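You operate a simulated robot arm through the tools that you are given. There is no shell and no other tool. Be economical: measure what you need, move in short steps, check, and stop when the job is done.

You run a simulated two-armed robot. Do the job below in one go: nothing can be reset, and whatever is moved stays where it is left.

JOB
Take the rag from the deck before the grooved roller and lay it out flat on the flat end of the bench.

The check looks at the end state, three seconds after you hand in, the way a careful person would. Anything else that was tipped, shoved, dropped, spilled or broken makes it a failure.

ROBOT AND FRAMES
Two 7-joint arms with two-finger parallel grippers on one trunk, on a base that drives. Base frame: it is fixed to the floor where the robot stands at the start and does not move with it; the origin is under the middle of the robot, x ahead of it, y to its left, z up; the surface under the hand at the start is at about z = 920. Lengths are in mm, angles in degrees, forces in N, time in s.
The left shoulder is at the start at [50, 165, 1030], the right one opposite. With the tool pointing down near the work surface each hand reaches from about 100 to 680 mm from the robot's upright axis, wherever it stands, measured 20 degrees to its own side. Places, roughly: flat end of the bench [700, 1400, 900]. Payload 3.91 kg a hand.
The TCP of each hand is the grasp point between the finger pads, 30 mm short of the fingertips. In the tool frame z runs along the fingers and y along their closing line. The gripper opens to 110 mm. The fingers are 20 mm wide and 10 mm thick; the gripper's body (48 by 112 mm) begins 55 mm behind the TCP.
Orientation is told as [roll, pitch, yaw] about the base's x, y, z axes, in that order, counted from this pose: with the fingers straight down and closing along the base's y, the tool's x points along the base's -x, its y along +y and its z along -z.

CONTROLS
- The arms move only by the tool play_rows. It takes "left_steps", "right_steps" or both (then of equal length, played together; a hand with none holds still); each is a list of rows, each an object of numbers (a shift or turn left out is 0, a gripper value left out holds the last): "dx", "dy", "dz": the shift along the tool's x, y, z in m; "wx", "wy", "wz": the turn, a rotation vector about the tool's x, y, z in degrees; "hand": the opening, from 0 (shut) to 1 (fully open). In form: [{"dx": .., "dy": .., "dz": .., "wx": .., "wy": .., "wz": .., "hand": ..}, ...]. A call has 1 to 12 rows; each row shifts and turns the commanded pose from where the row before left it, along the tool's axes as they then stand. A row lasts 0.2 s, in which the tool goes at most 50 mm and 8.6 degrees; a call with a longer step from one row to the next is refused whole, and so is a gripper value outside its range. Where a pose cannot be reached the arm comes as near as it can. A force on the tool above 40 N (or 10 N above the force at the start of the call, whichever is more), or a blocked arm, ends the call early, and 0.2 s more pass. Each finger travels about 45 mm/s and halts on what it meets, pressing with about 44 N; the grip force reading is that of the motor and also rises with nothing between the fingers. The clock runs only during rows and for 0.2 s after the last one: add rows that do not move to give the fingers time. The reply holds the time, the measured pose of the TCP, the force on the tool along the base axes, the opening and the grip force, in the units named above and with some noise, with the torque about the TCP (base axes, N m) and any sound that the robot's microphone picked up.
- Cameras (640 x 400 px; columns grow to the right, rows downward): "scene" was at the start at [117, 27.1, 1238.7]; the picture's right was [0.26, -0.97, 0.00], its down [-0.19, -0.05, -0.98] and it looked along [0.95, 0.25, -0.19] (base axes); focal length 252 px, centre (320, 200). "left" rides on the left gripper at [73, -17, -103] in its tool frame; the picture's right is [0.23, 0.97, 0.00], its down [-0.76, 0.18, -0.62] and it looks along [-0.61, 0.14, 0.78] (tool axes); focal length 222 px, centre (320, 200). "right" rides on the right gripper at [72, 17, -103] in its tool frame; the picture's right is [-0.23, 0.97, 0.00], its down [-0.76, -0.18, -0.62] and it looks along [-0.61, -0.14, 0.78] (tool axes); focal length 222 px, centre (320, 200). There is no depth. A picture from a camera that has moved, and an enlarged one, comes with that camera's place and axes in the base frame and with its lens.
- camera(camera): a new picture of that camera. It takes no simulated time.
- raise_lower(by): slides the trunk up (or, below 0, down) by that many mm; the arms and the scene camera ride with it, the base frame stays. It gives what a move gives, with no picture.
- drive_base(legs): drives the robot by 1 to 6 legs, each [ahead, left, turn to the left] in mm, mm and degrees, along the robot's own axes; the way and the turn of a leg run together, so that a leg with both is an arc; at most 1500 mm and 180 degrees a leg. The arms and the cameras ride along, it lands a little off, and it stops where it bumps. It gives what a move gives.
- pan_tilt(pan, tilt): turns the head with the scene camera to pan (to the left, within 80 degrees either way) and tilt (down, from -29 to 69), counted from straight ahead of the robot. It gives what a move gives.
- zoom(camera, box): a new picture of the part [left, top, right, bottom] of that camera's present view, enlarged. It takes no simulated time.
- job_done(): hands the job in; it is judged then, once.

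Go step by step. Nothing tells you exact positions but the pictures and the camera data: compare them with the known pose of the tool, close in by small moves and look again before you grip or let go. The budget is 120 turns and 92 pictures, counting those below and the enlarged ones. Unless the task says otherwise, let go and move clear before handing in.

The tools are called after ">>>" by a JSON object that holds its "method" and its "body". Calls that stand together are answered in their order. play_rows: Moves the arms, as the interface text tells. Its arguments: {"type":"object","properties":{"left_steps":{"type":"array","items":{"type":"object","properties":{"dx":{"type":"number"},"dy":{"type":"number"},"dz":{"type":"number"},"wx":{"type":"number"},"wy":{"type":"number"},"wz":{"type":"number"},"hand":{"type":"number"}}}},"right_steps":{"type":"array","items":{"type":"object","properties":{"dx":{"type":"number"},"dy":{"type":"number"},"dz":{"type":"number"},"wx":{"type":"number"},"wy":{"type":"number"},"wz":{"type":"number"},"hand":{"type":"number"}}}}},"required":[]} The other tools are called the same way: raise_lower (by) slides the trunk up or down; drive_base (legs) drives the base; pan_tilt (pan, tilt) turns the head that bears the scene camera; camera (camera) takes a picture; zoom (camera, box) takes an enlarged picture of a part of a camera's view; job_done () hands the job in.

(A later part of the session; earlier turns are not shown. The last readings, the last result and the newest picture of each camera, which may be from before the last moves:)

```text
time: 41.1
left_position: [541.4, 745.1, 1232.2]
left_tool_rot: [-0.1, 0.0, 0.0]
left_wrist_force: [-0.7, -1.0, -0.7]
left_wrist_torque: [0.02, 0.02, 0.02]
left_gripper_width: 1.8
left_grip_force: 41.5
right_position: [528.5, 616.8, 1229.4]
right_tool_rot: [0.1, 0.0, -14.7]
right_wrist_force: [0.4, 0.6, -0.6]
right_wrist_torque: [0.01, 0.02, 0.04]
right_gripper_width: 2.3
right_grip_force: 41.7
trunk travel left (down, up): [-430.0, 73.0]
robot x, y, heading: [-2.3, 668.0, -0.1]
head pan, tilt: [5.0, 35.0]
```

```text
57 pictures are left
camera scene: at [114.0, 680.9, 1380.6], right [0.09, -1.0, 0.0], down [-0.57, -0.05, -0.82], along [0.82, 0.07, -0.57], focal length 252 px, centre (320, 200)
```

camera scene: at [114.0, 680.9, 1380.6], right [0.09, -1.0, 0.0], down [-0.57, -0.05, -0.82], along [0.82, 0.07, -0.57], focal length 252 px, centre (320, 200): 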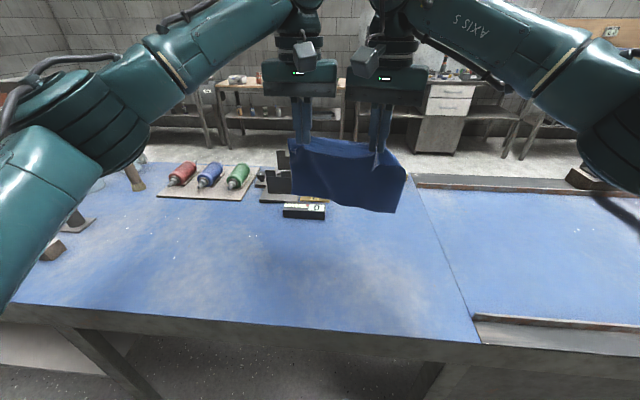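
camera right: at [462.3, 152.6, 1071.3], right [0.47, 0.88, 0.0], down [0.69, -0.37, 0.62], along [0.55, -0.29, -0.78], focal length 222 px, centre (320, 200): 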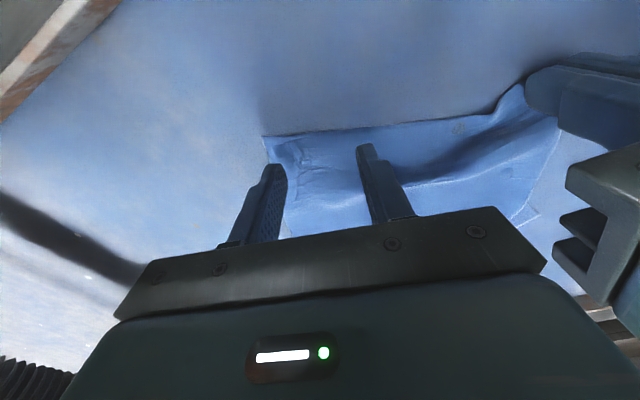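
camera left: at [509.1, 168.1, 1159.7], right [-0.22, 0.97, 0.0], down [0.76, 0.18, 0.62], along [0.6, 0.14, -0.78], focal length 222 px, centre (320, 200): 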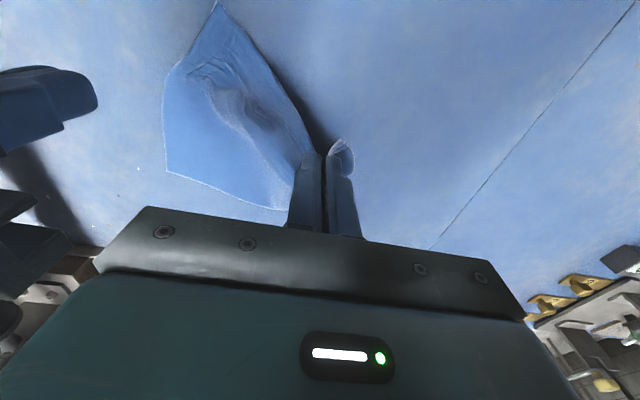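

The flat end is clear in front of the bottle tray, at about x 400–740, y 900–1300. I'll drive 400 further left and straighten the right hand.

>>> {"method": "drive_base", "body": {"legs": [[0, 400, 0]]}}

>>> {"method": "play_rows", "body": {"right_steps": [{"wz": -5}, {"wz": -5}, {"wz": -5, "dx": -0.013}, {}]}}

>>> {"method": "camera", "body": {"camera": "scene"}}

```text
time: 45.1
left_position: [541.4, 1145.4, 1232.1]
left_tool_rot: [0.0, 0.1, 0.2]
left_wrist_force: [-0.4, -0.7, -0.2]
left_wrist_torque: [0.0, 0.0, 0.01]
left_gripper_width: 1.7
left_grip_force: 42.1
right_position: [526.6, 1016.0, 1229.7]
right_tool_rot: [0.1, -0.1, -14.5]
right_wrist_force: [-0.4, 1.3, 0.9]
right_wrist_torque: [0.01, 0.01, 0.04]
right_gripper_width: 2.4
right_grip_force: 42.2
trunk travel left (down, up): [-430.0, 73.0]
robot x, y, heading: [-0.1, 1069.1, 0.0]
head pan, tilt: [5.0, 35.0]
```

```text
time: 46.1
left_position: [540.7, 1144.7, 1232.1]
left_tool_rot: [0.1, 0.1, 0.1]
left_wrist_force: [0.1, -0.6, -0.1]
left_wrist_torque: [0.01, -0.01, 0.02]
left_gripper_width: 1.0
left_grip_force: 41.3
right_position: [540.0, 1014.7, 1229.4]
right_tool_rot: [0.1, -0.1, 0.5]
right_wrist_force: [0.1, -0.7, 0.4]
right_wrist_torque: [0.01, 0.02, -0.04]
right_gripper_width: 2.2
right_grip_force: 42.0
trunk travel left (down, up): [-430.0, 73.0]
robot x, y, heading: [-2.8, 1067.5, 0.1]
head pan, tilt: [5.0, 35.0]
```

```text
56 pictures are left
camera scene: at [113.2, 1079.5, 1380.6], right [0.09, -1.0, 0.0], down [-0.57, -0.05, -0.82], along [0.82, 0.07, -0.57], focal length 252 px, centre (320, 200)
```

scene: 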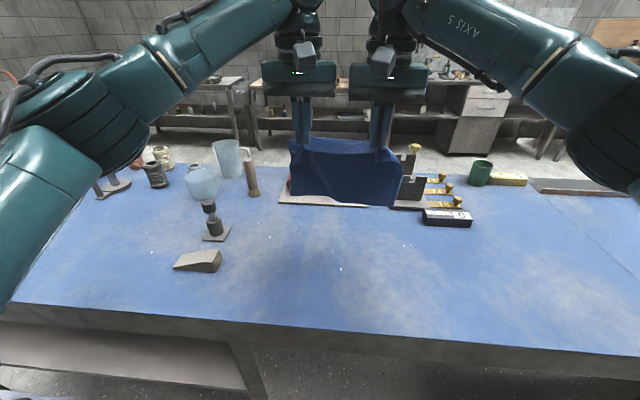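

The target area is clear (tool stand at y≥1340, tray at x≥750). I'll check how the rag hangs before lowering.

>>> {"method": "zoom", "body": {"camera": "scene", "box": [240, 80, 464, 220]}}

>>> {"method": "camera", "body": {"camera": "left"}}

```text
2.86 times, centred on (352, 150) of scene
camera zoom: at [113.2, 1079.5, 1380.6], right [0.09, -1.0, 0.0], down [-0.57, -0.05, -0.82], along [0.82, 0.07, -0.57], focal length 720 px, centre (229, 343)
```

zoom: 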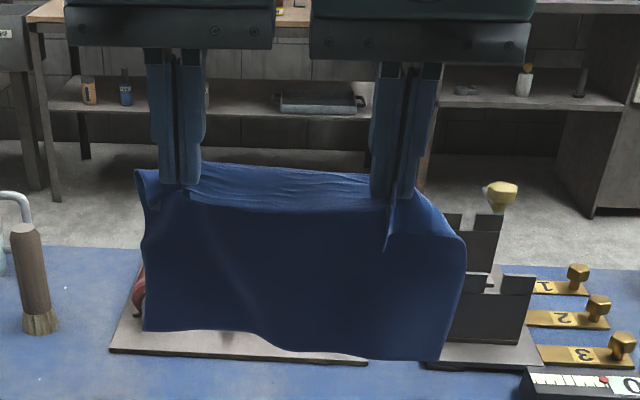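

```text
54 pictures are left
camera left: at [467.6, 1127.9, 1336.6], right [-0.23, 0.97, 0.0], down [0.76, 0.18, 0.62], along [0.6, 0.14, -0.78], focal length 222 px, centre (320, 200)
```

left: 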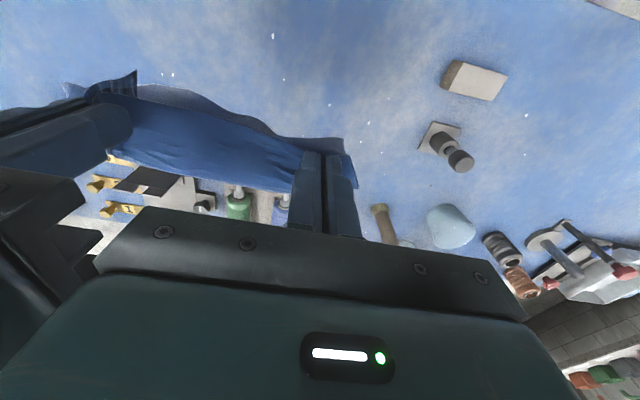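

The rag drapes over the far side of the fingers, so its far edge is lowest. I'll lower toward the bench at x≈610, then draw the hands back toward the robot while lowering.

>>> {"method": "play_rows", "body": {"left_steps": [{"dx": -0.014, "dz": 0.025}, {"dx": -0.014, "dz": 0.025}, {"dx": -0.014, "dz": 0.025}, {"dx": -0.014, "dz": 0.025}, {"dx": -0.014, "dz": 0.025}, {}, {}], "right_steps": [{"dx": -0.014, "dz": 0.0245}, {"dx": -0.014, "dz": 0.0245}, {"dx": -0.014, "dz": 0.0245}, {"dx": -0.014, "dz": 0.0245}, {"dx": -0.014, "dz": 0.0245}, {}, {}]}}

>>> {"method": "zoom", "body": {"camera": "scene", "box": [210, 80, 470, 242]}}

```text
time: 47.7
left_position: [611.0, 1142.6, 1106.1]
left_tool_rot: [-0.1, 0.1, 0.1]
left_wrist_force: [0.4, -0.2, -0.6]
left_wrist_torque: [0.01, -0.02, 0.05]
left_gripper_width: 1.5
left_grip_force: 41.9
right_position: [609.3, 1017.1, 1107.1]
right_tool_rot: [0.2, 0.0, 0.4]
right_wrist_force: [0.3, 0.2, 0.8]
right_wrist_torque: [-0.01, -0.01, -0.05]
right_gripper_width: 2.3
right_grip_force: 42.5
trunk travel left (down, up): [-430.0, 73.0]
robot x, y, heading: [3.0, 1067.3, -0.1]
head pan, tilt: [5.0, 35.0]
```

```text
2.46 times, centred on (340, 161) of scene
camera zoom: at [113.6, 1079.6, 1380.5], right [0.09, -1.0, 0.0], down [-0.57, -0.05, -0.82], along [0.82, 0.07, -0.57], focal length 620 px, centre (271, 296)
```

zoom: 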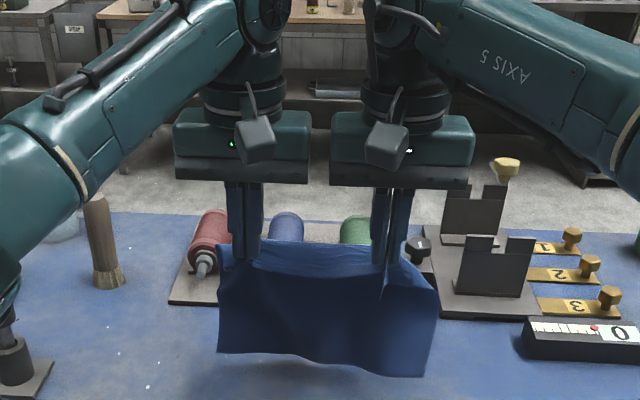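

The far edge is just about touching. Now the arc: draw back and lower, in two halves.

>>> {"method": "play_rows", "body": {"left_steps": [{"dz": 0.008}, {"dx": 0.015, "dz": 0.003}, {"dx": 0.015, "dz": 0.005}, {"dx": 0.015, "dz": 0.006}, {"dx": 0.015, "dz": 0.008}, {"dx": 0.014, "dz": 0.009}, {"dx": 0.012, "dz": 0.01}, {"dx": 0.012, "dz": 0.012}, {}, {}], "right_steps": [{"dz": 0.008}, {"dx": 0.015, "dz": 0.003}, {"dx": 0.015, "dz": 0.005}, {"dx": 0.015, "dz": 0.006}, {"dx": 0.015, "dz": 0.008}, {"dx": 0.014, "dz": 0.009}, {"dx": 0.012, "dz": 0.01}, {"dx": 0.012, "dz": 0.012}, {}, {}]}}

>>> {"method": "zoom", "body": {"camera": "scene", "box": [210, 80, 470, 242]}}

```text
time: 49.9
left_position: [511.8, 1144.5, 1046.8]
left_tool_rot: [0.0, 0.1, 0.1]
left_wrist_force: [-0.4, -0.5, 0.1]
left_wrist_torque: [0.03, 0.01, -0.01]
left_gripper_width: 1.5
left_grip_force: 41.9
right_position: [512.6, 1015.3, 1046.9]
right_tool_rot: [0.2, 0.1, 0.3]
right_wrist_force: [0.1, -0.3, -0.1]
right_wrist_torque: [0.01, 0.02, -0.04]
right_gripper_width: 2.3
right_grip_force: 42.9
trunk travel left (down, up): [-430.0, 73.0]
robot x, y, heading: [-0.8, 1068.0, -0.1]
head pan, tilt: [5.0, 35.0]
```

```text
2.46 times, centred on (340, 161) of scene
camera zoom: at [113.4, 1079.6, 1380.6], right [0.09, -1.0, 0.0], down [-0.57, -0.05, -0.82], along [0.82, 0.07, -0.57], focal length 620 px, centre (271, 296)
```

zoom: 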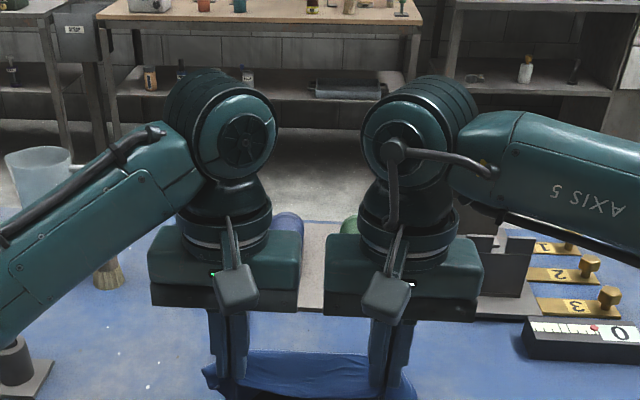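

>>> {"method": "camera", "body": {"camera": "scene"}}

>>> {"method": "camera", "body": {"camera": "left"}}

```text
51 pictures are left
camera scene: at [113.4, 1079.6, 1380.6], right [0.09, -1.0, 0.0], down [-0.57, -0.05, -0.82], along [0.82, 0.07, -0.57], focal length 252 px, centre (320, 200)
```

scene: 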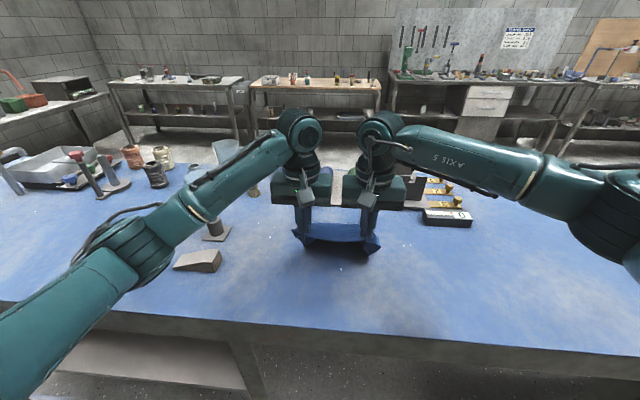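

```text
50 pictures are left
camera left: at [438.6, 1128.8, 1150.7], right [-0.23, 0.97, 0.0], down [0.76, 0.18, 0.62], along [0.6, 0.14, -0.78], focal length 222 px, centre (320, 200)
```

left: 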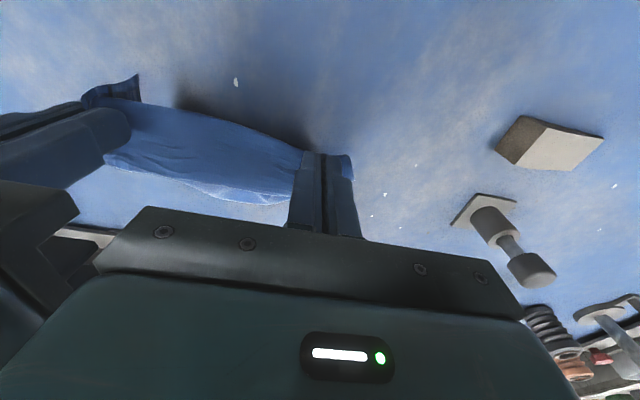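

The rag trails away from the hands properly. Continuing the arc down to the surface.

>>> {"method": "play_rows", "body": {"left_steps": [{"dx": 0.012, "dz": 0.012}, {"dx": 0.011, "dz": 0.013}, {"dx": 0.01, "dz": 0.014}, {"dx": 0.01, "dz": 0.015}, {"dx": 0.01, "dz": 0.015}, {"dx": 0.01, "dz": 0.013}, {"dx": 0.008, "dz": 0.007}, {}], "right_steps": [{"dx": 0.012, "dz": 0.012}, {"dx": 0.011, "dz": 0.013}, {"dx": 0.01, "dz": 0.014}, {"dx": 0.01, "dz": 0.015}, {"dx": 0.01, "dz": 0.015}, {"dx": 0.01, "dz": 0.013}, {"dx": 0.008, "dz": 0.007}, {}]}}

>>> {"method": "camera", "body": {"camera": "left"}}

>>> {"method": "camera", "body": {"camera": "scene"}}

```text
time: 51.7
left_position: [442.0, 1145.5, 957.2]
left_tool_rot: [0.0, 0.1, 0.1]
left_wrist_force: [1.3, -0.3, 1.1]
left_wrist_torque: [0.02, -0.01, 0.03]
left_gripper_width: 1.5
left_grip_force: 41.7
right_position: [441.3, 1015.9, 957.0]
right_tool_rot: [0.3, 0.0, 0.3]
right_wrist_force: [-0.8, -0.6, -0.3]
right_wrist_torque: [-0.01, 0.02, -0.02]
right_gripper_width: 2.2
right_grip_force: 42.6
trunk travel left (down, up): [-430.0, 73.0]
robot x, y, heading: [2.9, 1067.4, 0.0]
head pan, tilt: [5.0, 35.0]
```

```text
49 pictures are left
camera left: at [368.0, 1128.4, 1061.8], right [-0.23, 0.97, 0.0], down [0.76, 0.18, 0.62], along [0.6, 0.14, -0.78], focal length 222 px, centre (320, 200)
```

left: 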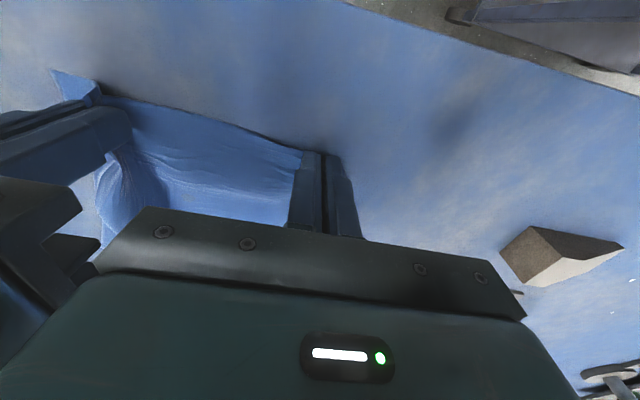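

```text
48 pictures are left
camera scene: at [113.4, 1079.6, 1380.6], right [0.09, -1.0, 0.0], down [-0.57, -0.05, -0.82], along [0.82, 0.07, -0.57], focal length 252 px, centre (320, 200)
```

scene: 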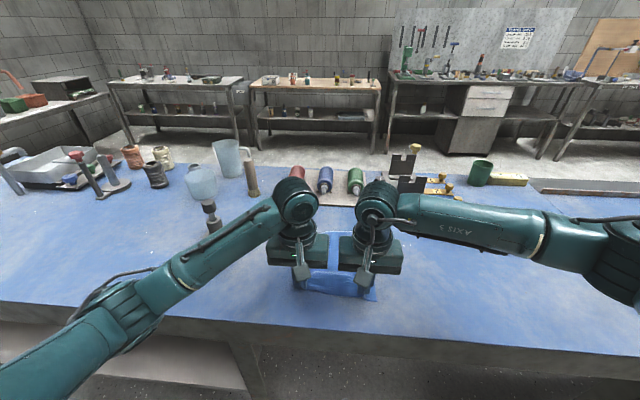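

The rag is laid down. I'll pull it slightly tighter, touch the surface and open, so the fingertips spread the folds as they part.

>>> {"method": "play_rows", "body": {"left_steps": [{"dx": 0.006, "dy": 0.003}, {"dx": 0.006, "dy": 0.003, "dz": 0.003}, {"dz": 0.002}, {"dz": 0.002}, {"dz": 0.001}, {}, {"hand": 0.4}, {}, {}, {}], "right_steps": [{"dx": 0.006, "dy": -0.003}, {"dx": 0.006, "dy": -0.003, "dz": 0.003}, {"dz": 0.002}, {"dz": 0.002}, {"dz": 0.001}, {}, {"hand": 0.4}, {}, {}, {}]}}

>>> {"method": "camera", "body": {"camera": "left"}}

>>> {"method": "camera", "body": {"camera": "right"}}

```text
time: 53.9
left_position: [428.4, 1152.2, 952.6]
left_tool_rot: [0.0, -0.1, 0.0]
left_wrist_force: [1.3, -3.5, 18.7]
left_wrist_torque: [0.23, -0.21, -0.05]
left_gripper_width: 41.5
left_grip_force: 0.2
right_position: [428.6, 1007.8, 951.2]
right_tool_rot: [0.3, -0.3, 0.4]
right_wrist_force: [2.3, 4.0, 27.0]
right_wrist_torque: [-0.32, -0.07, 0.06]
right_gripper_width: 38.7
right_grip_force: 0.1
trunk travel left (down, up): [-430.0, 73.0]
robot x, y, heading: [-0.3, 1066.6, 0.1]
head pan, tilt: [5.0, 35.0]
```

```text
47 pictures are left
camera left: at [354.3, 1134.1, 1055.4], right [-0.23, 0.97, 0.0], down [0.76, 0.18, 0.62], along [0.61, 0.14, -0.78], focal length 222 px, centre (320, 200)
```

left: 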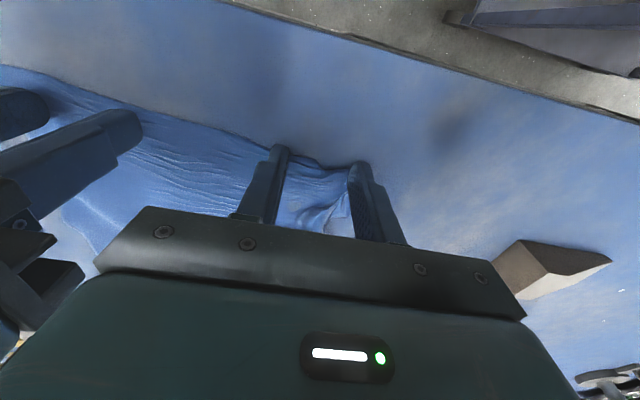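

```text
46 pictures are left
camera right: at [356.1, 1025.0, 1055.1], right [0.22, 0.98, 0.01], down [0.76, -0.18, 0.63], along [0.61, -0.13, -0.78], focal length 222 px, centre (320, 200)
```

right: 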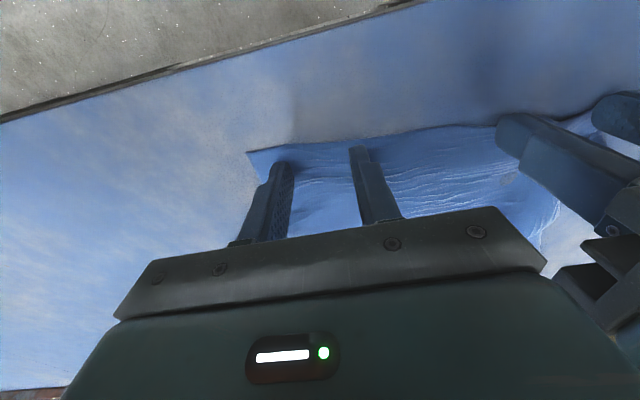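

Both released. Lifting straight up and out of the view to inspect.

>>> {"method": "play_rows", "body": {"left_steps": [{"dz": -0.015}, {"dz": -0.03}, {"dz": -0.04}, {"dz": -0.04, "dy": 0.02}, {"dz": -0.04, "dy": 0.04}, {"dy": 0.04}, {}], "right_steps": [{"dz": -0.015}, {"dz": -0.03}, {"dz": -0.04}, {"dz": -0.04, "dy": -0.02}, {"dz": -0.04, "dy": -0.04}, {"dy": -0.04}, {}]}}

>>> {"method": "pan_tilt", "body": {"pan": 0, "tilt": 50}}

>>> {"method": "camera", "body": {"camera": "scene"}}

```text
refused: row 5 steps farther than a row can; nothing moved
```

```text
time: 54.7
left_position: [428.9, 1151.1, 953.0]
left_tool_rot: [-0.1, -0.1, 0.1]
left_wrist_force: [1.8, -3.4, 22.0]
left_wrist_torque: [0.27, -0.26, -0.12]
left_gripper_width: 41.8
left_grip_force: 0.1
right_position: [427.5, 1009.1, 952.3]
right_tool_rot: [0.3, -0.3, 0.4]
right_wrist_force: [4.1, 3.9, 26.1]
right_wrist_torque: [-0.35, -0.1, 0.05]
right_gripper_width: 39.3
right_grip_force: 0.0
trunk travel left (down, up): [-430.0, 73.0]
robot x, y, heading: [-1.0, 1068.2, 0.3]
head pan, tilt: [0.0, 50.0]
```

```text
45 pictures are left
camera scene: at [99.9, 1072.0, 1359.3], right [0.0, -1.0, 0.0], down [-0.76, 0.0, -0.65], along [0.65, 0.0, -0.76], focal length 252 px, centre (320, 200)
```

scene: 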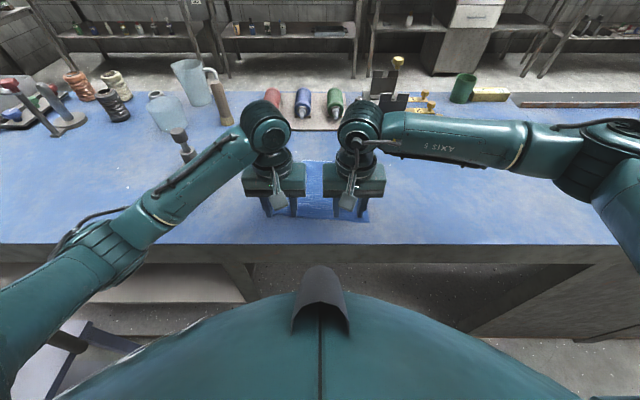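

>>> {"method": "play_rows", "body": {"left_steps": [{"dz": -0.015}, {"dz": -0.03}, {"dz": -0.04}, {"dz": -0.04, "dy": 0.01}, {"dz": -0.04, "dy": 0.02}, {"dz": -0.02, "dy": 0.03}, {"dy": 0.03}, {}], "right_steps": [{"dz": -0.015}, {"dz": -0.03}, {"dz": -0.04}, {"dz": -0.04, "dy": -0.02}, {"dz": -0.03, "dy": -0.03}, {"dz": -0.02, "dy": -0.04}, {"dy": -0.04}, {}]}}

>>> {"method": "camera", "body": {"camera": "scene"}}

>>> {"method": "zoom", "body": {"camera": "scene", "box": [220, 130, 420, 255]}}

```text
time: 56.5
left_position: [429.7, 1241.1, 1135.8]
left_tool_rot: [-0.1, 0.3, 0.1]
left_wrist_force: [0.3, 0.5, 0.3]
left_wrist_torque: [0.01, 0.0, 0.01]
left_gripper_width: 43.8
left_grip_force: 0.0
right_position: [427.8, 876.2, 1122.3]
right_tool_rot: [0.0, 0.0, 0.5]
right_wrist_force: [0.3, 0.5, -0.2]
right_wrist_torque: [-0.01, -0.02, -0.02]
right_gripper_width: 44.0
right_grip_force: 0.0
trunk travel left (down, up): [-430.0, 73.0]
robot x, y, heading: [-0.3, 1070.5, -0.1]
head pan, tilt: [0.0, 50.0]
```

```text
44 pictures are left
camera scene: at [102.9, 1072.0, 1358.8], right [0.0, -1.0, 0.0], down [-0.77, 0.0, -0.64], along [0.64, 0.0, -0.77], focal length 252 px, centre (320, 200)
```

scene: 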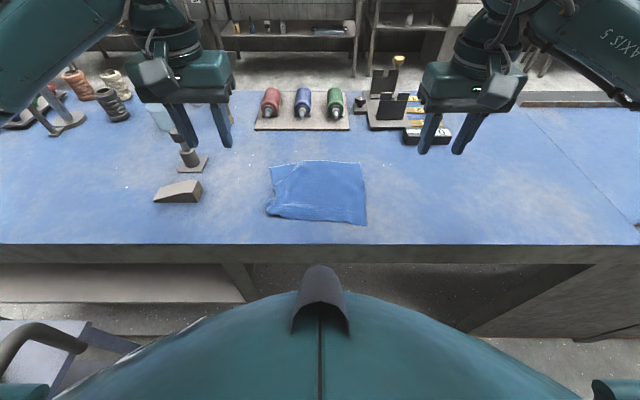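

```text
3.20 times, centred on (320, 192) of scene
camera zoom: at [102.9, 1072.0, 1358.8], right [0.0, -1.0, 0.0], down [-0.77, 0.0, -0.64], along [0.64, 0.0, -0.77], focal length 806 px, centre (320, 224)
```

zoom: 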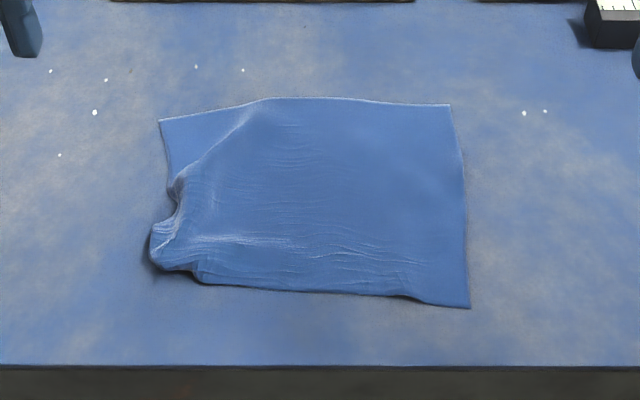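

The rag is nearly flat, but its near-left corner is tucked under. I'll look at that corner closely.

>>> {"method": "zoom", "body": {"camera": "scene", "box": [255, 180, 303, 230]}}

>>> {"method": "camera", "body": {"camera": "left"}}

```text
8.00 times, centred on (279, 205) of scene
camera zoom: at [102.9, 1072.0, 1358.8], right [0.0, -1.0, 0.0], down [-0.77, 0.0, -0.64], along [0.64, 0.0, -0.77], focal length 2016 px, centre (648, 160)
```

zoom: 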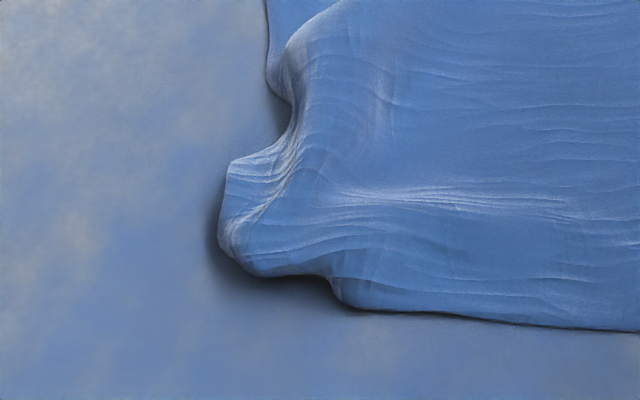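

```text
41 pictures are left
camera left: at [355.3, 1224.6, 1239.2], right [-0.23, 0.97, 0.0], down [0.76, 0.18, 0.62], along [0.6, 0.14, -0.78], focal length 222 px, centre (320, 200)
```

left: 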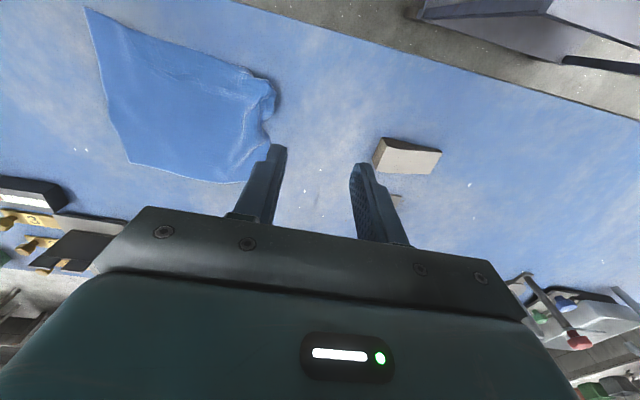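

The near-left corner is folded under by ~40 mm. I'll pinch the top layer a bit inside it with the left hand, lift, and let the tucked flap fall free.

>>> {"method": "play_rows", "body": {"left_steps": [{"dx": -0.004, "dy": -0.03, "hand": 0.42}, {"dx": -0.004, "dy": -0.03}, {"dy": -0.031}, {"dz": 0.04}, {"dz": 0.04}, {"dz": 0.04}, {"dz": 0.04}, {}]}}

>>> {"method": "camera", "body": {"camera": "left"}}

```text
time: 58.3
left_position: [438.3, 1149.8, 975.2]
left_tool_rot: [0.0, 0.1, 0.2]
left_wrist_force: [0.0, 1.2, -0.6]
left_wrist_torque: [0.03, 0.0, -0.02]
left_gripper_width: 46.3
left_grip_force: 0.0
right_position: [427.7, 877.7, 1123.4]
right_tool_rot: [0.3, 0.0, 0.5]
right_wrist_force: [0.3, 0.2, 0.0]
right_wrist_torque: [0.01, -0.02, 0.0]
right_gripper_width: 44.0
right_grip_force: 0.0
trunk travel left (down, up): [-430.0, 73.0]
robot x, y, heading: [-3.3, 1068.2, 0.2]
head pan, tilt: [0.0, 50.0]
```

```text
40 pictures are left
camera left: at [365.4, 1132.3, 1078.3], right [-0.23, 0.97, 0.0], down [0.76, 0.18, 0.62], along [0.61, 0.14, -0.78], focal length 222 px, centre (320, 200)
```

left: 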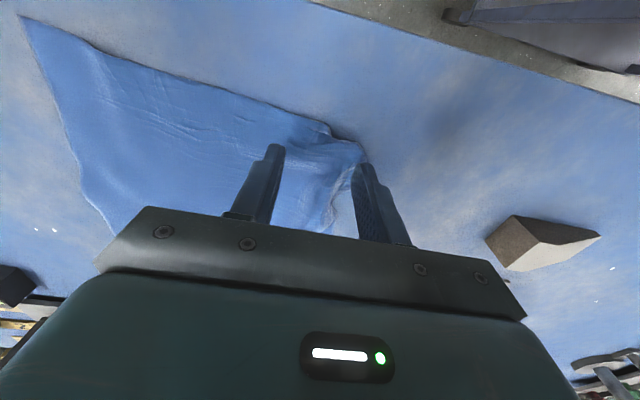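

The outer finger would land on the rolled rim, so I'll shift 15 mm inward, press and close.

>>> {"method": "play_rows", "body": {"left_steps": [{"dy": -0.015}, {"dz": 0.015}, {"dz": 0.006}, {"dz": 0.002}, {"dz": 0.002}, {"dz": 0.001}, {"hand": 0}, {}, {}, {}, {}, {}]}}

>>> {"method": "zoom", "body": {"camera": "left", "box": [200, 80, 440, 230]}}

```text
time: 60.9
left_position: [437.8, 1134.8, 952.7]
left_tool_rot: [-0.2, -0.1, 0.2]
left_wrist_force: [0.4, 8.2, 35.8]
left_wrist_torque: [0.48, 0.17, -0.04]
left_gripper_width: 2.2
left_grip_force: 42.4
right_position: [425.9, 877.7, 1123.3]
right_tool_rot: [0.1, -0.1, 0.4]
right_wrist_force: [0.0, -0.3, 0.4]
right_wrist_torque: [-0.05, 0.0, -0.02]
right_gripper_width: 43.9
right_grip_force: 0.0
trunk travel left (down, up): [-430.0, 73.0]
robot x, y, heading: [1.6, 1065.7, 0.3]
head pan, tilt: [0.0, 50.0]
```

```text
2.67 times, centred on (320, 155) of left
camera zoom: at [362.7, 1118.8, 1055.6], right [-0.23, 0.97, 0.0], down [0.76, 0.18, 0.63], along [0.61, 0.14, -0.78], focal length 592 px, centre (320, 320)
```

zoom: 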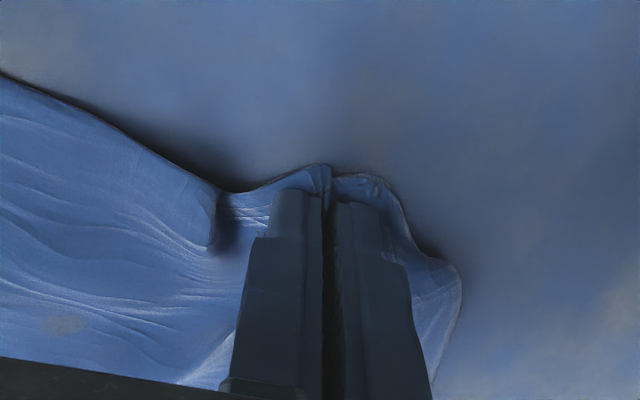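

Caught a fold (2.2 mm). Lifting about 90 mm to see how the corner hangs.

>>> {"method": "play_rows", "body": {"left_steps": [{"dz": -0.01}, {"dz": -0.015}, {"dz": -0.02}, {"dz": -0.025}, {"dz": -0.025}, {}, {}]}}

>>> {"method": "camera", "body": {"camera": "left"}}

>>> {"method": "zoom", "body": {"camera": "scene", "box": [240, 120, 400, 220]}}

>>> {"method": "camera", "body": {"camera": "right"}}

```text
time: 62.5
left_position: [436.5, 1135.9, 1044.4]
left_tool_rot: [0.0, 0.1, 0.1]
left_wrist_force: [-0.4, -0.8, 0.0]
left_wrist_torque: [-0.02, 0.04, 0.04]
left_gripper_width: 2.3
left_grip_force: 42.2
right_position: [428.2, 877.0, 1123.0]
right_tool_rot: [0.2, 0.0, 0.4]
right_wrist_force: [0.2, 0.2, 0.0]
right_wrist_torque: [-0.01, 0.0, 0.01]
right_gripper_width: 44.1
right_grip_force: 0.1
trunk travel left (down, up): [-430.0, 73.0]
robot x, y, heading: [-2.9, 1065.3, -0.1]
head pan, tilt: [0.0, 50.0]
```

```text
38 pictures are left
camera left: at [363.7, 1118.6, 1148.0], right [-0.23, 0.97, 0.0], down [0.76, 0.18, 0.62], along [0.6, 0.14, -0.78], focal length 222 px, centre (320, 200)
```

left: 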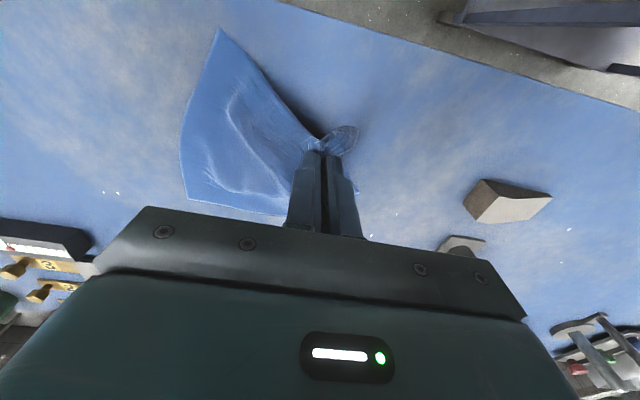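

```text
4.00 times, centred on (320, 170) of scene
camera zoom: at [102.6, 1071.9, 1358.8], right [0.0, -1.0, 0.0], down [-0.77, 0.0, -0.64], along [0.64, 0.0, -0.77], focal length 1008 px, centre (320, 320)
```

zoom: 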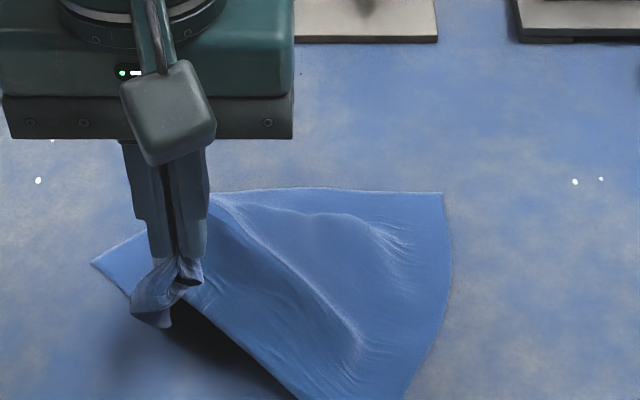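

```text
36 pictures are left
camera right: at [357.4, 892.9, 1226.6], right [0.22, 0.98, 0.0], down [0.76, -0.17, 0.62], along [0.61, -0.13, -0.78], focal length 222 px, centre (320, 200)
```

right: 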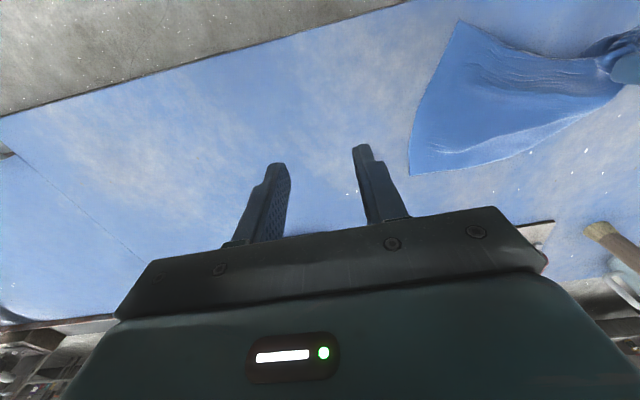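

The flap now hangs free in front of the fingers. I'll lower on the outer side, then move inward over the last centimetres so the flap ends up pointing outward.

>>> {"method": "play_rows", "body": {"left_steps": [{"dx": 0.008, "dy": 0.015, "dz": 0.01}, {"dx": 0.008, "dy": 0.015, "dz": 0.01}, {"dx": 0.008, "dy": 0.015, "dz": 0.01}, {"dx": 0.008, "dy": 0.015, "dz": 0.012}, {"dx": 0.004, "dy": 0.01, "dz": 0.012}, {}, {}]}}

>>> {"method": "camera", "body": {"camera": "left"}}

>>> {"method": "zoom", "body": {"camera": "scene", "box": [220, 140, 380, 240]}}

```text
time: 64.1
left_position: [401.0, 1204.1, 990.0]
left_tool_rot: [0.0, 0.1, 0.1]
left_wrist_force: [0.5, -0.1, 0.2]
left_wrist_torque: [0.0, 0.0, -0.01]
left_gripper_width: 2.5
left_grip_force: 42.5
right_position: [428.2, 877.4, 1121.9]
right_tool_rot: [0.2, 0.0, 0.4]
right_wrist_force: [-0.2, 0.0, 0.5]
right_wrist_torque: [0.0, 0.01, -0.01]
right_gripper_width: 44.2
right_grip_force: 0.0
trunk travel left (down, up): [-430.0, 73.0]
robot x, y, heading: [0.5, 1066.2, -0.0]
head pan, tilt: [0.0, 50.0]
```

```text
35 pictures are left
camera left: at [327.5, 1187.1, 1093.3], right [-0.23, 0.97, 0.0], down [0.76, 0.18, 0.62], along [0.6, 0.14, -0.78], focal length 222 px, centre (320, 200)
```

left: 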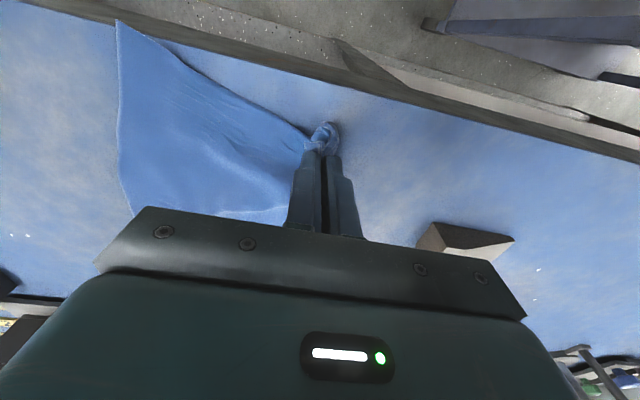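

```text
4.00 times, centred on (300, 190) of scene
camera zoom: at [102.7, 1072.0, 1358.8], right [0.0, -1.0, 0.0], down [-0.77, 0.0, -0.64], along [0.64, 0.0, -0.77], focal length 1008 px, centre (400, 240)
```

zoom: 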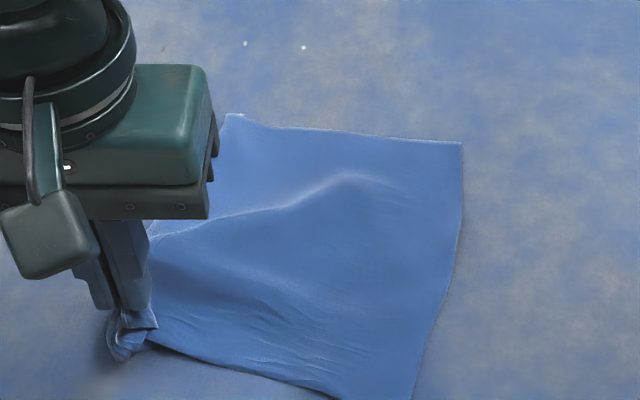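

The bunched flap is on the outer side now. I'll move inward while lowering, then release.

>>> {"method": "play_rows", "body": {"left_steps": [{"dx": -0.012, "dy": -0.006, "dz": 0.01}, {"dx": -0.012, "dy": -0.006, "dz": 0.012}, {"dx": -0.012, "dy": -0.006, "dz": 0.01}, {"dx": -0.008, "dy": -0.004, "dz": 0.003}, {}, {"hand": 0.4}, {}, {}, {}, {"dz": -0.04}, {"dz": -0.04}, {}]}}

>>> {"method": "camera", "body": {"camera": "left"}}

>>> {"method": "zoom", "body": {"camera": "scene", "box": [220, 140, 380, 240]}}

```text
time: 66.7
left_position: [446.8, 1183.8, 1035.7]
left_tool_rot: [0.0, 0.3, 0.1]
left_wrist_force: [0.5, -0.1, 0.4]
left_wrist_torque: [0.04, -0.02, -0.04]
left_gripper_width: 44.2
left_grip_force: 0.0
right_position: [429.7, 876.8, 1122.4]
right_tool_rot: [0.2, 0.0, 0.4]
right_wrist_force: [0.1, 0.1, 0.3]
right_wrist_torque: [-0.02, 0.0, 0.0]
right_gripper_width: 44.2
right_grip_force: 0.2
trunk travel left (down, up): [-430.0, 73.0]
robot x, y, heading: [-1.1, 1071.4, 0.1]
head pan, tilt: [0.0, 50.0]
```

```text
33 pictures are left
camera left: at [373.0, 1166.2, 1138.5], right [-0.23, 0.97, 0.0], down [0.76, 0.18, 0.62], along [0.6, 0.14, -0.78], focal length 222 px, centre (320, 200)
```

left: 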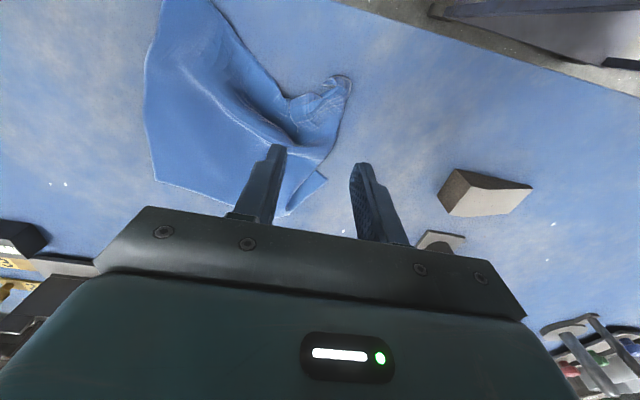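

```text
4.00 times, centred on (300, 190) of scene
camera zoom: at [102.8, 1071.9, 1358.8], right [0.0, -1.0, 0.0], down [-0.77, 0.0, -0.64], along [0.64, 0.0, -0.77], focal length 1008 px, centre (400, 240)
```

zoom: 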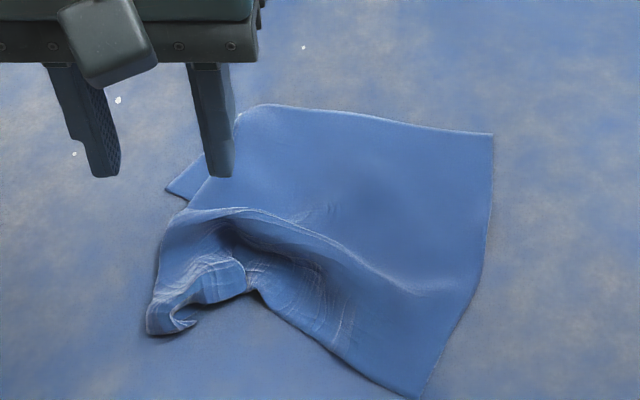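

The flap now lies outward. I'll move the hand aside and take a clear close look.

>>> {"method": "play_rows", "body": {"left_steps": [{"dz": -0.04}, {"dz": -0.03, "dx": 0.0}, {"dx": -0.04}, {"dx": -0.04}, {}]}}

>>> {"method": "zoom", "body": {"camera": "scene", "box": [240, 150, 352, 220]}}

```text
time: 67.9
left_position: [526.3, 1181.6, 1105.3]
left_tool_rot: [-0.1, 0.1, 0.1]
left_wrist_force: [-0.2, 0.1, -0.1]
left_wrist_torque: [-0.01, -0.01, 0.01]
left_gripper_width: 44.1
left_grip_force: 0.1
right_position: [428.9, 877.3, 1121.0]
right_tool_rot: [0.1, 0.0, 0.5]
right_wrist_force: [-0.5, 0.5, -0.6]
right_wrist_torque: [0.0, 0.01, 0.02]
right_gripper_width: 44.1
right_grip_force: 0.2
trunk travel left (down, up): [-430.0, 73.0]
robot x, y, heading: [-1.2, 1064.4, 0.2]
head pan, tilt: [0.0, 50.0]
```

```text
5.71 times, centred on (296, 185) of scene
camera zoom: at [102.5, 1072.1, 1358.9], right [0.0, -1.0, 0.0], down [-0.77, 0.0, -0.64], along [0.64, 0.0, -0.77], focal length 1440 px, centre (457, 286)
```

zoom: 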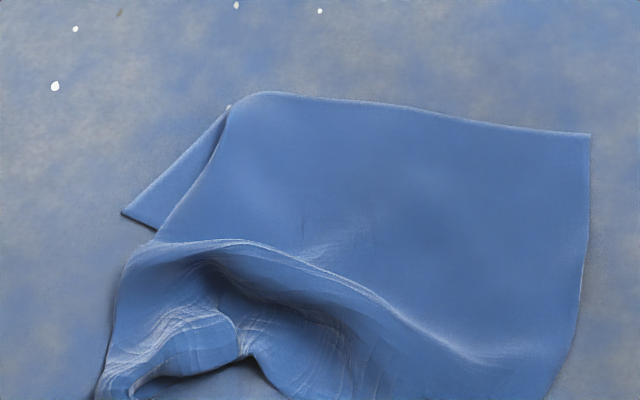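

>>> {"method": "zoom", "body": {"camera": "scene", "box": [250, 185, 330, 235]}}

```text
8.00 times, centred on (290, 210) of scene
camera zoom: at [102.5, 1072.1, 1358.9], right [0.0, -1.0, 0.0], down [-0.77, 0.0, -0.64], along [0.64, 0.0, -0.77], focal length 2016 px, centre (560, 120)
```

zoom: 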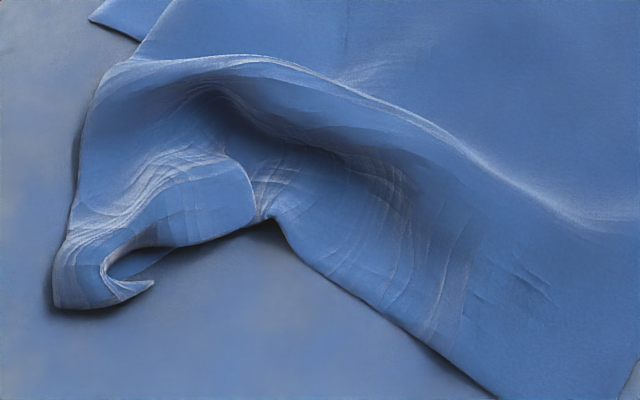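

The remaining curl is just the corner tip, hooked under at ≈(408,1180). I'll use the closed left fingertips to press on that tip and swing it outward.

>>> {"method": "play_rows", "body": {"left_steps": [{"dx": 0.04, "hand": 0}, {"dx": 0.04}, {"dx": 0.044, "dy": -0.005}, {"dz": 0.04}, {"dz": 0.04}, {"dz": 0.04}, {}]}}

>>> {"method": "zoom", "body": {"camera": "scene", "box": [250, 185, 330, 235]}}

>>> {"method": "zoom", "body": {"camera": "left", "box": [200, 80, 440, 230]}}

```text
time: 69.5
left_position: [401.9, 1180.5, 986.3]
left_tool_rot: [0.0, 0.0, 0.0]
left_wrist_force: [-0.6, -0.1, -0.4]
left_wrist_torque: [-0.01, 0.01, -0.02]
left_gripper_width: 0.1
left_grip_force: 37.8
right_position: [428.4, 877.0, 1123.2]
right_tool_rot: [0.1, 0.1, 0.4]
right_wrist_force: [-0.2, 0.3, 0.5]
right_wrist_torque: [0.01, -0.02, 0.0]
right_gripper_width: 43.7
right_grip_force: 0.1
trunk travel left (down, up): [-430.0, 73.0]
robot x, y, heading: [1.4, 1066.4, 0.3]
head pan, tilt: [0.0, 50.0]
```

```text
8.00 times, centred on (290, 210) of scene
camera zoom: at [102.6, 1071.8, 1358.8], right [0.0, -1.0, 0.0], down [-0.77, 0.0, -0.64], along [0.64, 0.0, -0.77], focal length 2016 px, centre (560, 120)
```

zoom: 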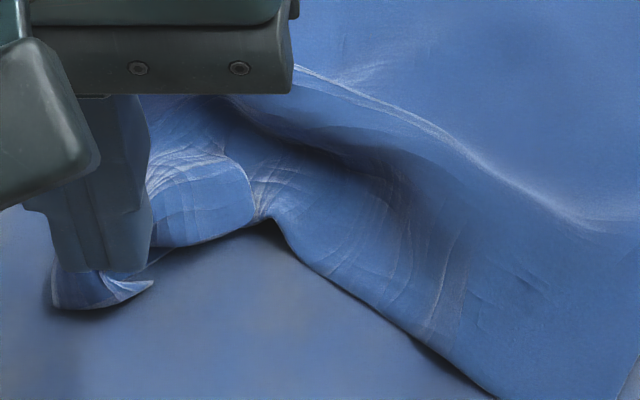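

```text
2.67 times, centred on (320, 155) of left
camera zoom: at [327.0, 1163.7, 1089.2], right [-0.23, 0.97, 0.0], down [0.76, 0.18, 0.62], along [0.6, 0.14, -0.78], focal length 592 px, centre (320, 320)
```

zoom: 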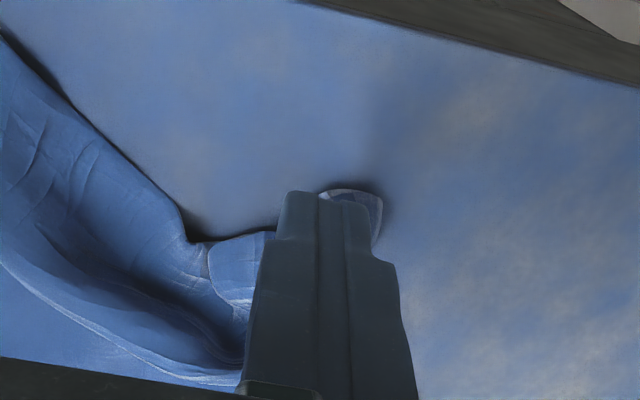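

>>> {"method": "play_rows", "body": {"left_steps": [{"dy": -0.008}, {"dz": 0.025}, {"dz": 0.008}, {"dz": 0.003}, {"dz": 0.0015}, {}]}}

>>> {"method": "zoom", "body": {"camera": "scene", "box": [250, 185, 330, 235]}}

```text
time: 70.9
left_position: [401.8, 1171.1, 950.8]
left_tool_rot: [0.0, -0.1, 0.1]
left_wrist_force: [-3.7, 4.7, 18.7]
left_wrist_torque: [0.17, 0.26, -0.23]
left_gripper_width: 0.1
left_grip_force: 37.7
right_position: [427.8, 877.1, 1123.9]
right_tool_rot: [0.1, -0.1, 0.4]
right_wrist_force: [-0.2, 1.0, 0.2]
right_wrist_torque: [0.0, 0.03, 0.0]
right_gripper_width: 43.8
right_grip_force: 0.0
trunk travel left (down, up): [-430.0, 73.0]
robot x, y, heading: [-0.8, 1069.5, -0.0]
head pan, tilt: [0.0, 50.0]
```

```text
8.00 times, centred on (290, 210) of scene
camera zoom: at [101.0, 1072.3, 1359.3], right [0.0, -1.0, 0.0], down [-0.77, 0.0, -0.64], along [0.64, 0.0, -0.77], focal length 2016 px, centre (560, 120)
```

zoom: 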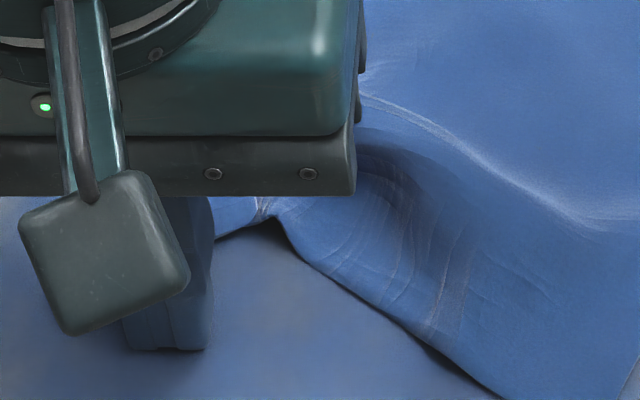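

Pressing at ~18 N. Swing it: back toward the robot, then outward to the left.

>>> {"method": "play_rows", "body": {"left_steps": [{"dx": 0.006}, {"dx": 0.006}, {"dx": 0.004, "dy": 0.006}, {"dy": 0.01}, {"dy": 0.01}, {"dy": 0.01}, {"dy": 0.01}, {"dy": 0.006}, {"dz": -0.01}, {"dz": -0.04}, {"dz": -0.04, "dy": 0.02}, {"dy": 0.045}]}}

>>> {"method": "zoom", "body": {"camera": "scene", "box": [232, 150, 376, 240]}}

```text
time: 72.2
left_position: [381.7, 1189.1, 950.0]
left_tool_rot: [-1.1, 0.0, -0.6]
left_wrist_force: [-6.1, -4.6, 11.7]
left_wrist_torque: [-0.08, 0.17, 0.0]
left_gripper_width: 0.0
left_grip_force: 37.7
right_position: [427.6, 876.6, 1123.1]
right_tool_rot: [0.0, 0.1, 0.4]
right_wrist_force: [-0.6, -0.6, -0.1]
right_wrist_torque: [-0.04, 0.01, 0.03]
right_gripper_width: 43.9
right_grip_force: 0.0
trunk travel left (down, up): [-430.0, 73.0]
robot x, y, heading: [-5.1, 1072.0, 0.1]
head pan, tilt: [0.0, 50.0]
stopped in row 6 (left hand): the force on the tool passed its limit at 42 N (the readings are from after the stop); the commanded pose is now the measured one
```

```text
4.44 times, centred on (304, 195) of scene
camera zoom: at [101.1, 1071.9, 1358.7], right [0.0, -1.0, 0.0], down [-0.77, 0.0, -0.64], along [0.64, 0.0, -0.77], focal length 1120 px, centre (391, 222)
```

zoom: 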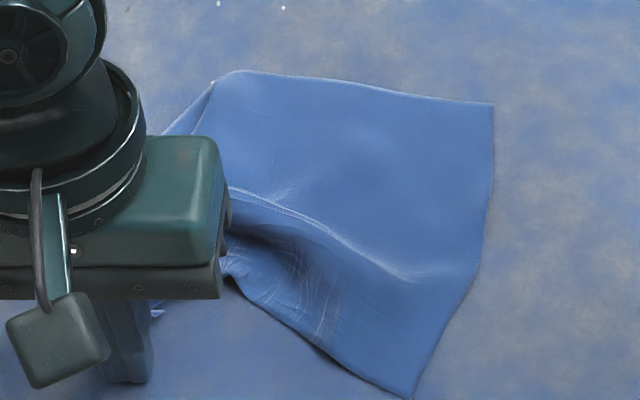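

Friction stopped the swipe. I'll lift clear and look at the effect.

>>> {"method": "play_rows", "body": {"left_steps": [{"dz": -0.02}, {"dz": -0.04}, {"dz": -0.04, "dy": 0.02}, {"dy": 0.045}, {"dy": 0.045}, {}]}}

>>> {"method": "zoom", "body": {"camera": "scene", "box": [240, 155, 352, 225]}}

```text
time: 73.5
left_position: [384.2, 1302.2, 1044.9]
left_tool_rot: [-0.7, 0.2, -0.4]
left_wrist_force: [0.0, 0.0, 0.9]
left_wrist_torque: [0.01, 0.01, 0.01]
left_gripper_width: 0.3
left_grip_force: 37.7
right_position: [427.8, 875.6, 1122.4]
right_tool_rot: [0.2, -0.1, 0.4]
right_wrist_force: [0.2, 0.2, -0.4]
right_wrist_torque: [-0.01, 0.01, 0.0]
right_gripper_width: 44.0
right_grip_force: 0.0
trunk travel left (down, up): [-430.0, 73.0]
robot x, y, heading: [-2.0, 1069.6, 0.2]
head pan, tilt: [0.0, 50.0]
```

```text
5.71 times, centred on (296, 190) of scene
camera zoom: at [102.6, 1071.1, 1358.8], right [0.0, -1.0, 0.0], down [-0.77, 0.0, -0.64], along [0.64, 0.0, -0.77], focal length 1440 px, centre (457, 257)
```

zoom: 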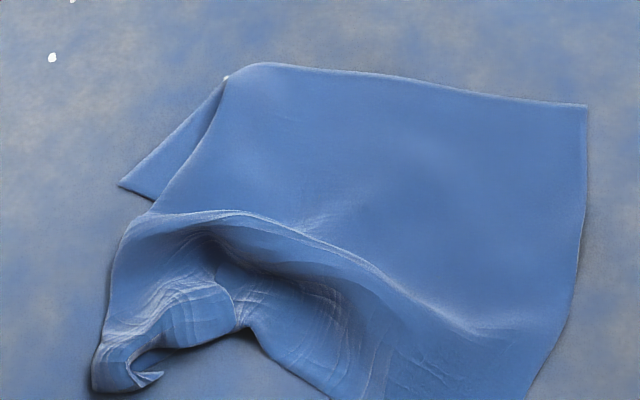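

The tip wasn't caught. The far-left corner is pleated too, but its tip lies exposed at ≈(505,1210), so I'll press on it with the closed fingertips and drag it outward to unpleat the left side.

>>> {"method": "play_rows", "body": {"left_steps": [{"dx": -0.031, "dy": -0.025, "wx": -0.7}, {"dx": -0.031, "dy": -0.025}, {"dx": -0.031, "dy": -0.026}, {"dx": -0.03, "dy": -0.026}, {"dz": 0.04}, {"dz": 0.03}, {}]}}

>>> {"method": "zoom", "body": {"camera": "left", "box": [160, 60, 480, 260]}}

>>> {"method": "zoom", "body": {"camera": "scene", "box": [240, 125, 352, 195]}}

```text
time: 75.2
left_position: [508.1, 1201.3, 977.8]
left_tool_rot: [-0.1, 0.2, -0.4]
left_wrist_force: [-0.5, 0.1, 0.1]
left_wrist_torque: [-0.03, 0.01, -0.01]
left_gripper_width: 0.0
left_grip_force: 37.8
right_position: [427.4, 877.2, 1122.4]
right_tool_rot: [0.2, -0.1, 0.4]
right_wrist_force: [0.2, -1.4, 0.0]
right_wrist_torque: [0.01, -0.03, -0.01]
right_gripper_width: 43.8
right_grip_force: 0.0
trunk travel left (down, up): [-430.0, 73.0]
robot x, y, heading: [0.7, 1068.2, -0.0]
head pan, tilt: [0.0, 50.0]
```

```text
2.00 times, centred on (320, 160) of left
camera zoom: at [434.3, 1184.6, 1081.6], right [-0.22, 0.98, 0.0], down [0.76, 0.17, 0.62], along [0.61, 0.14, -0.78], focal length 444 px, centre (320, 280)
```

zoom: 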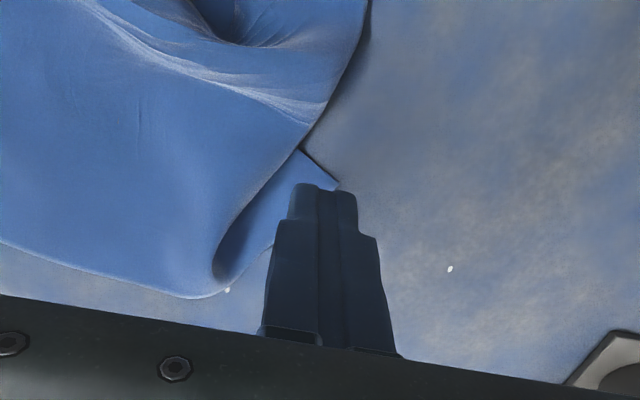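

```text
5.71 times, centred on (296, 160) of scene
camera zoom: at [102.3, 1071.5, 1358.8], right [0.0, -1.0, 0.0], down [-0.77, 0.0, -0.64], along [0.64, 0.0, -0.77], focal length 1440 px, centre (457, 429)
```

zoom: 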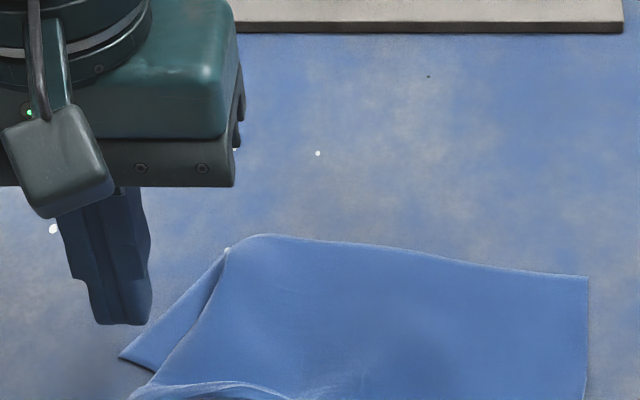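

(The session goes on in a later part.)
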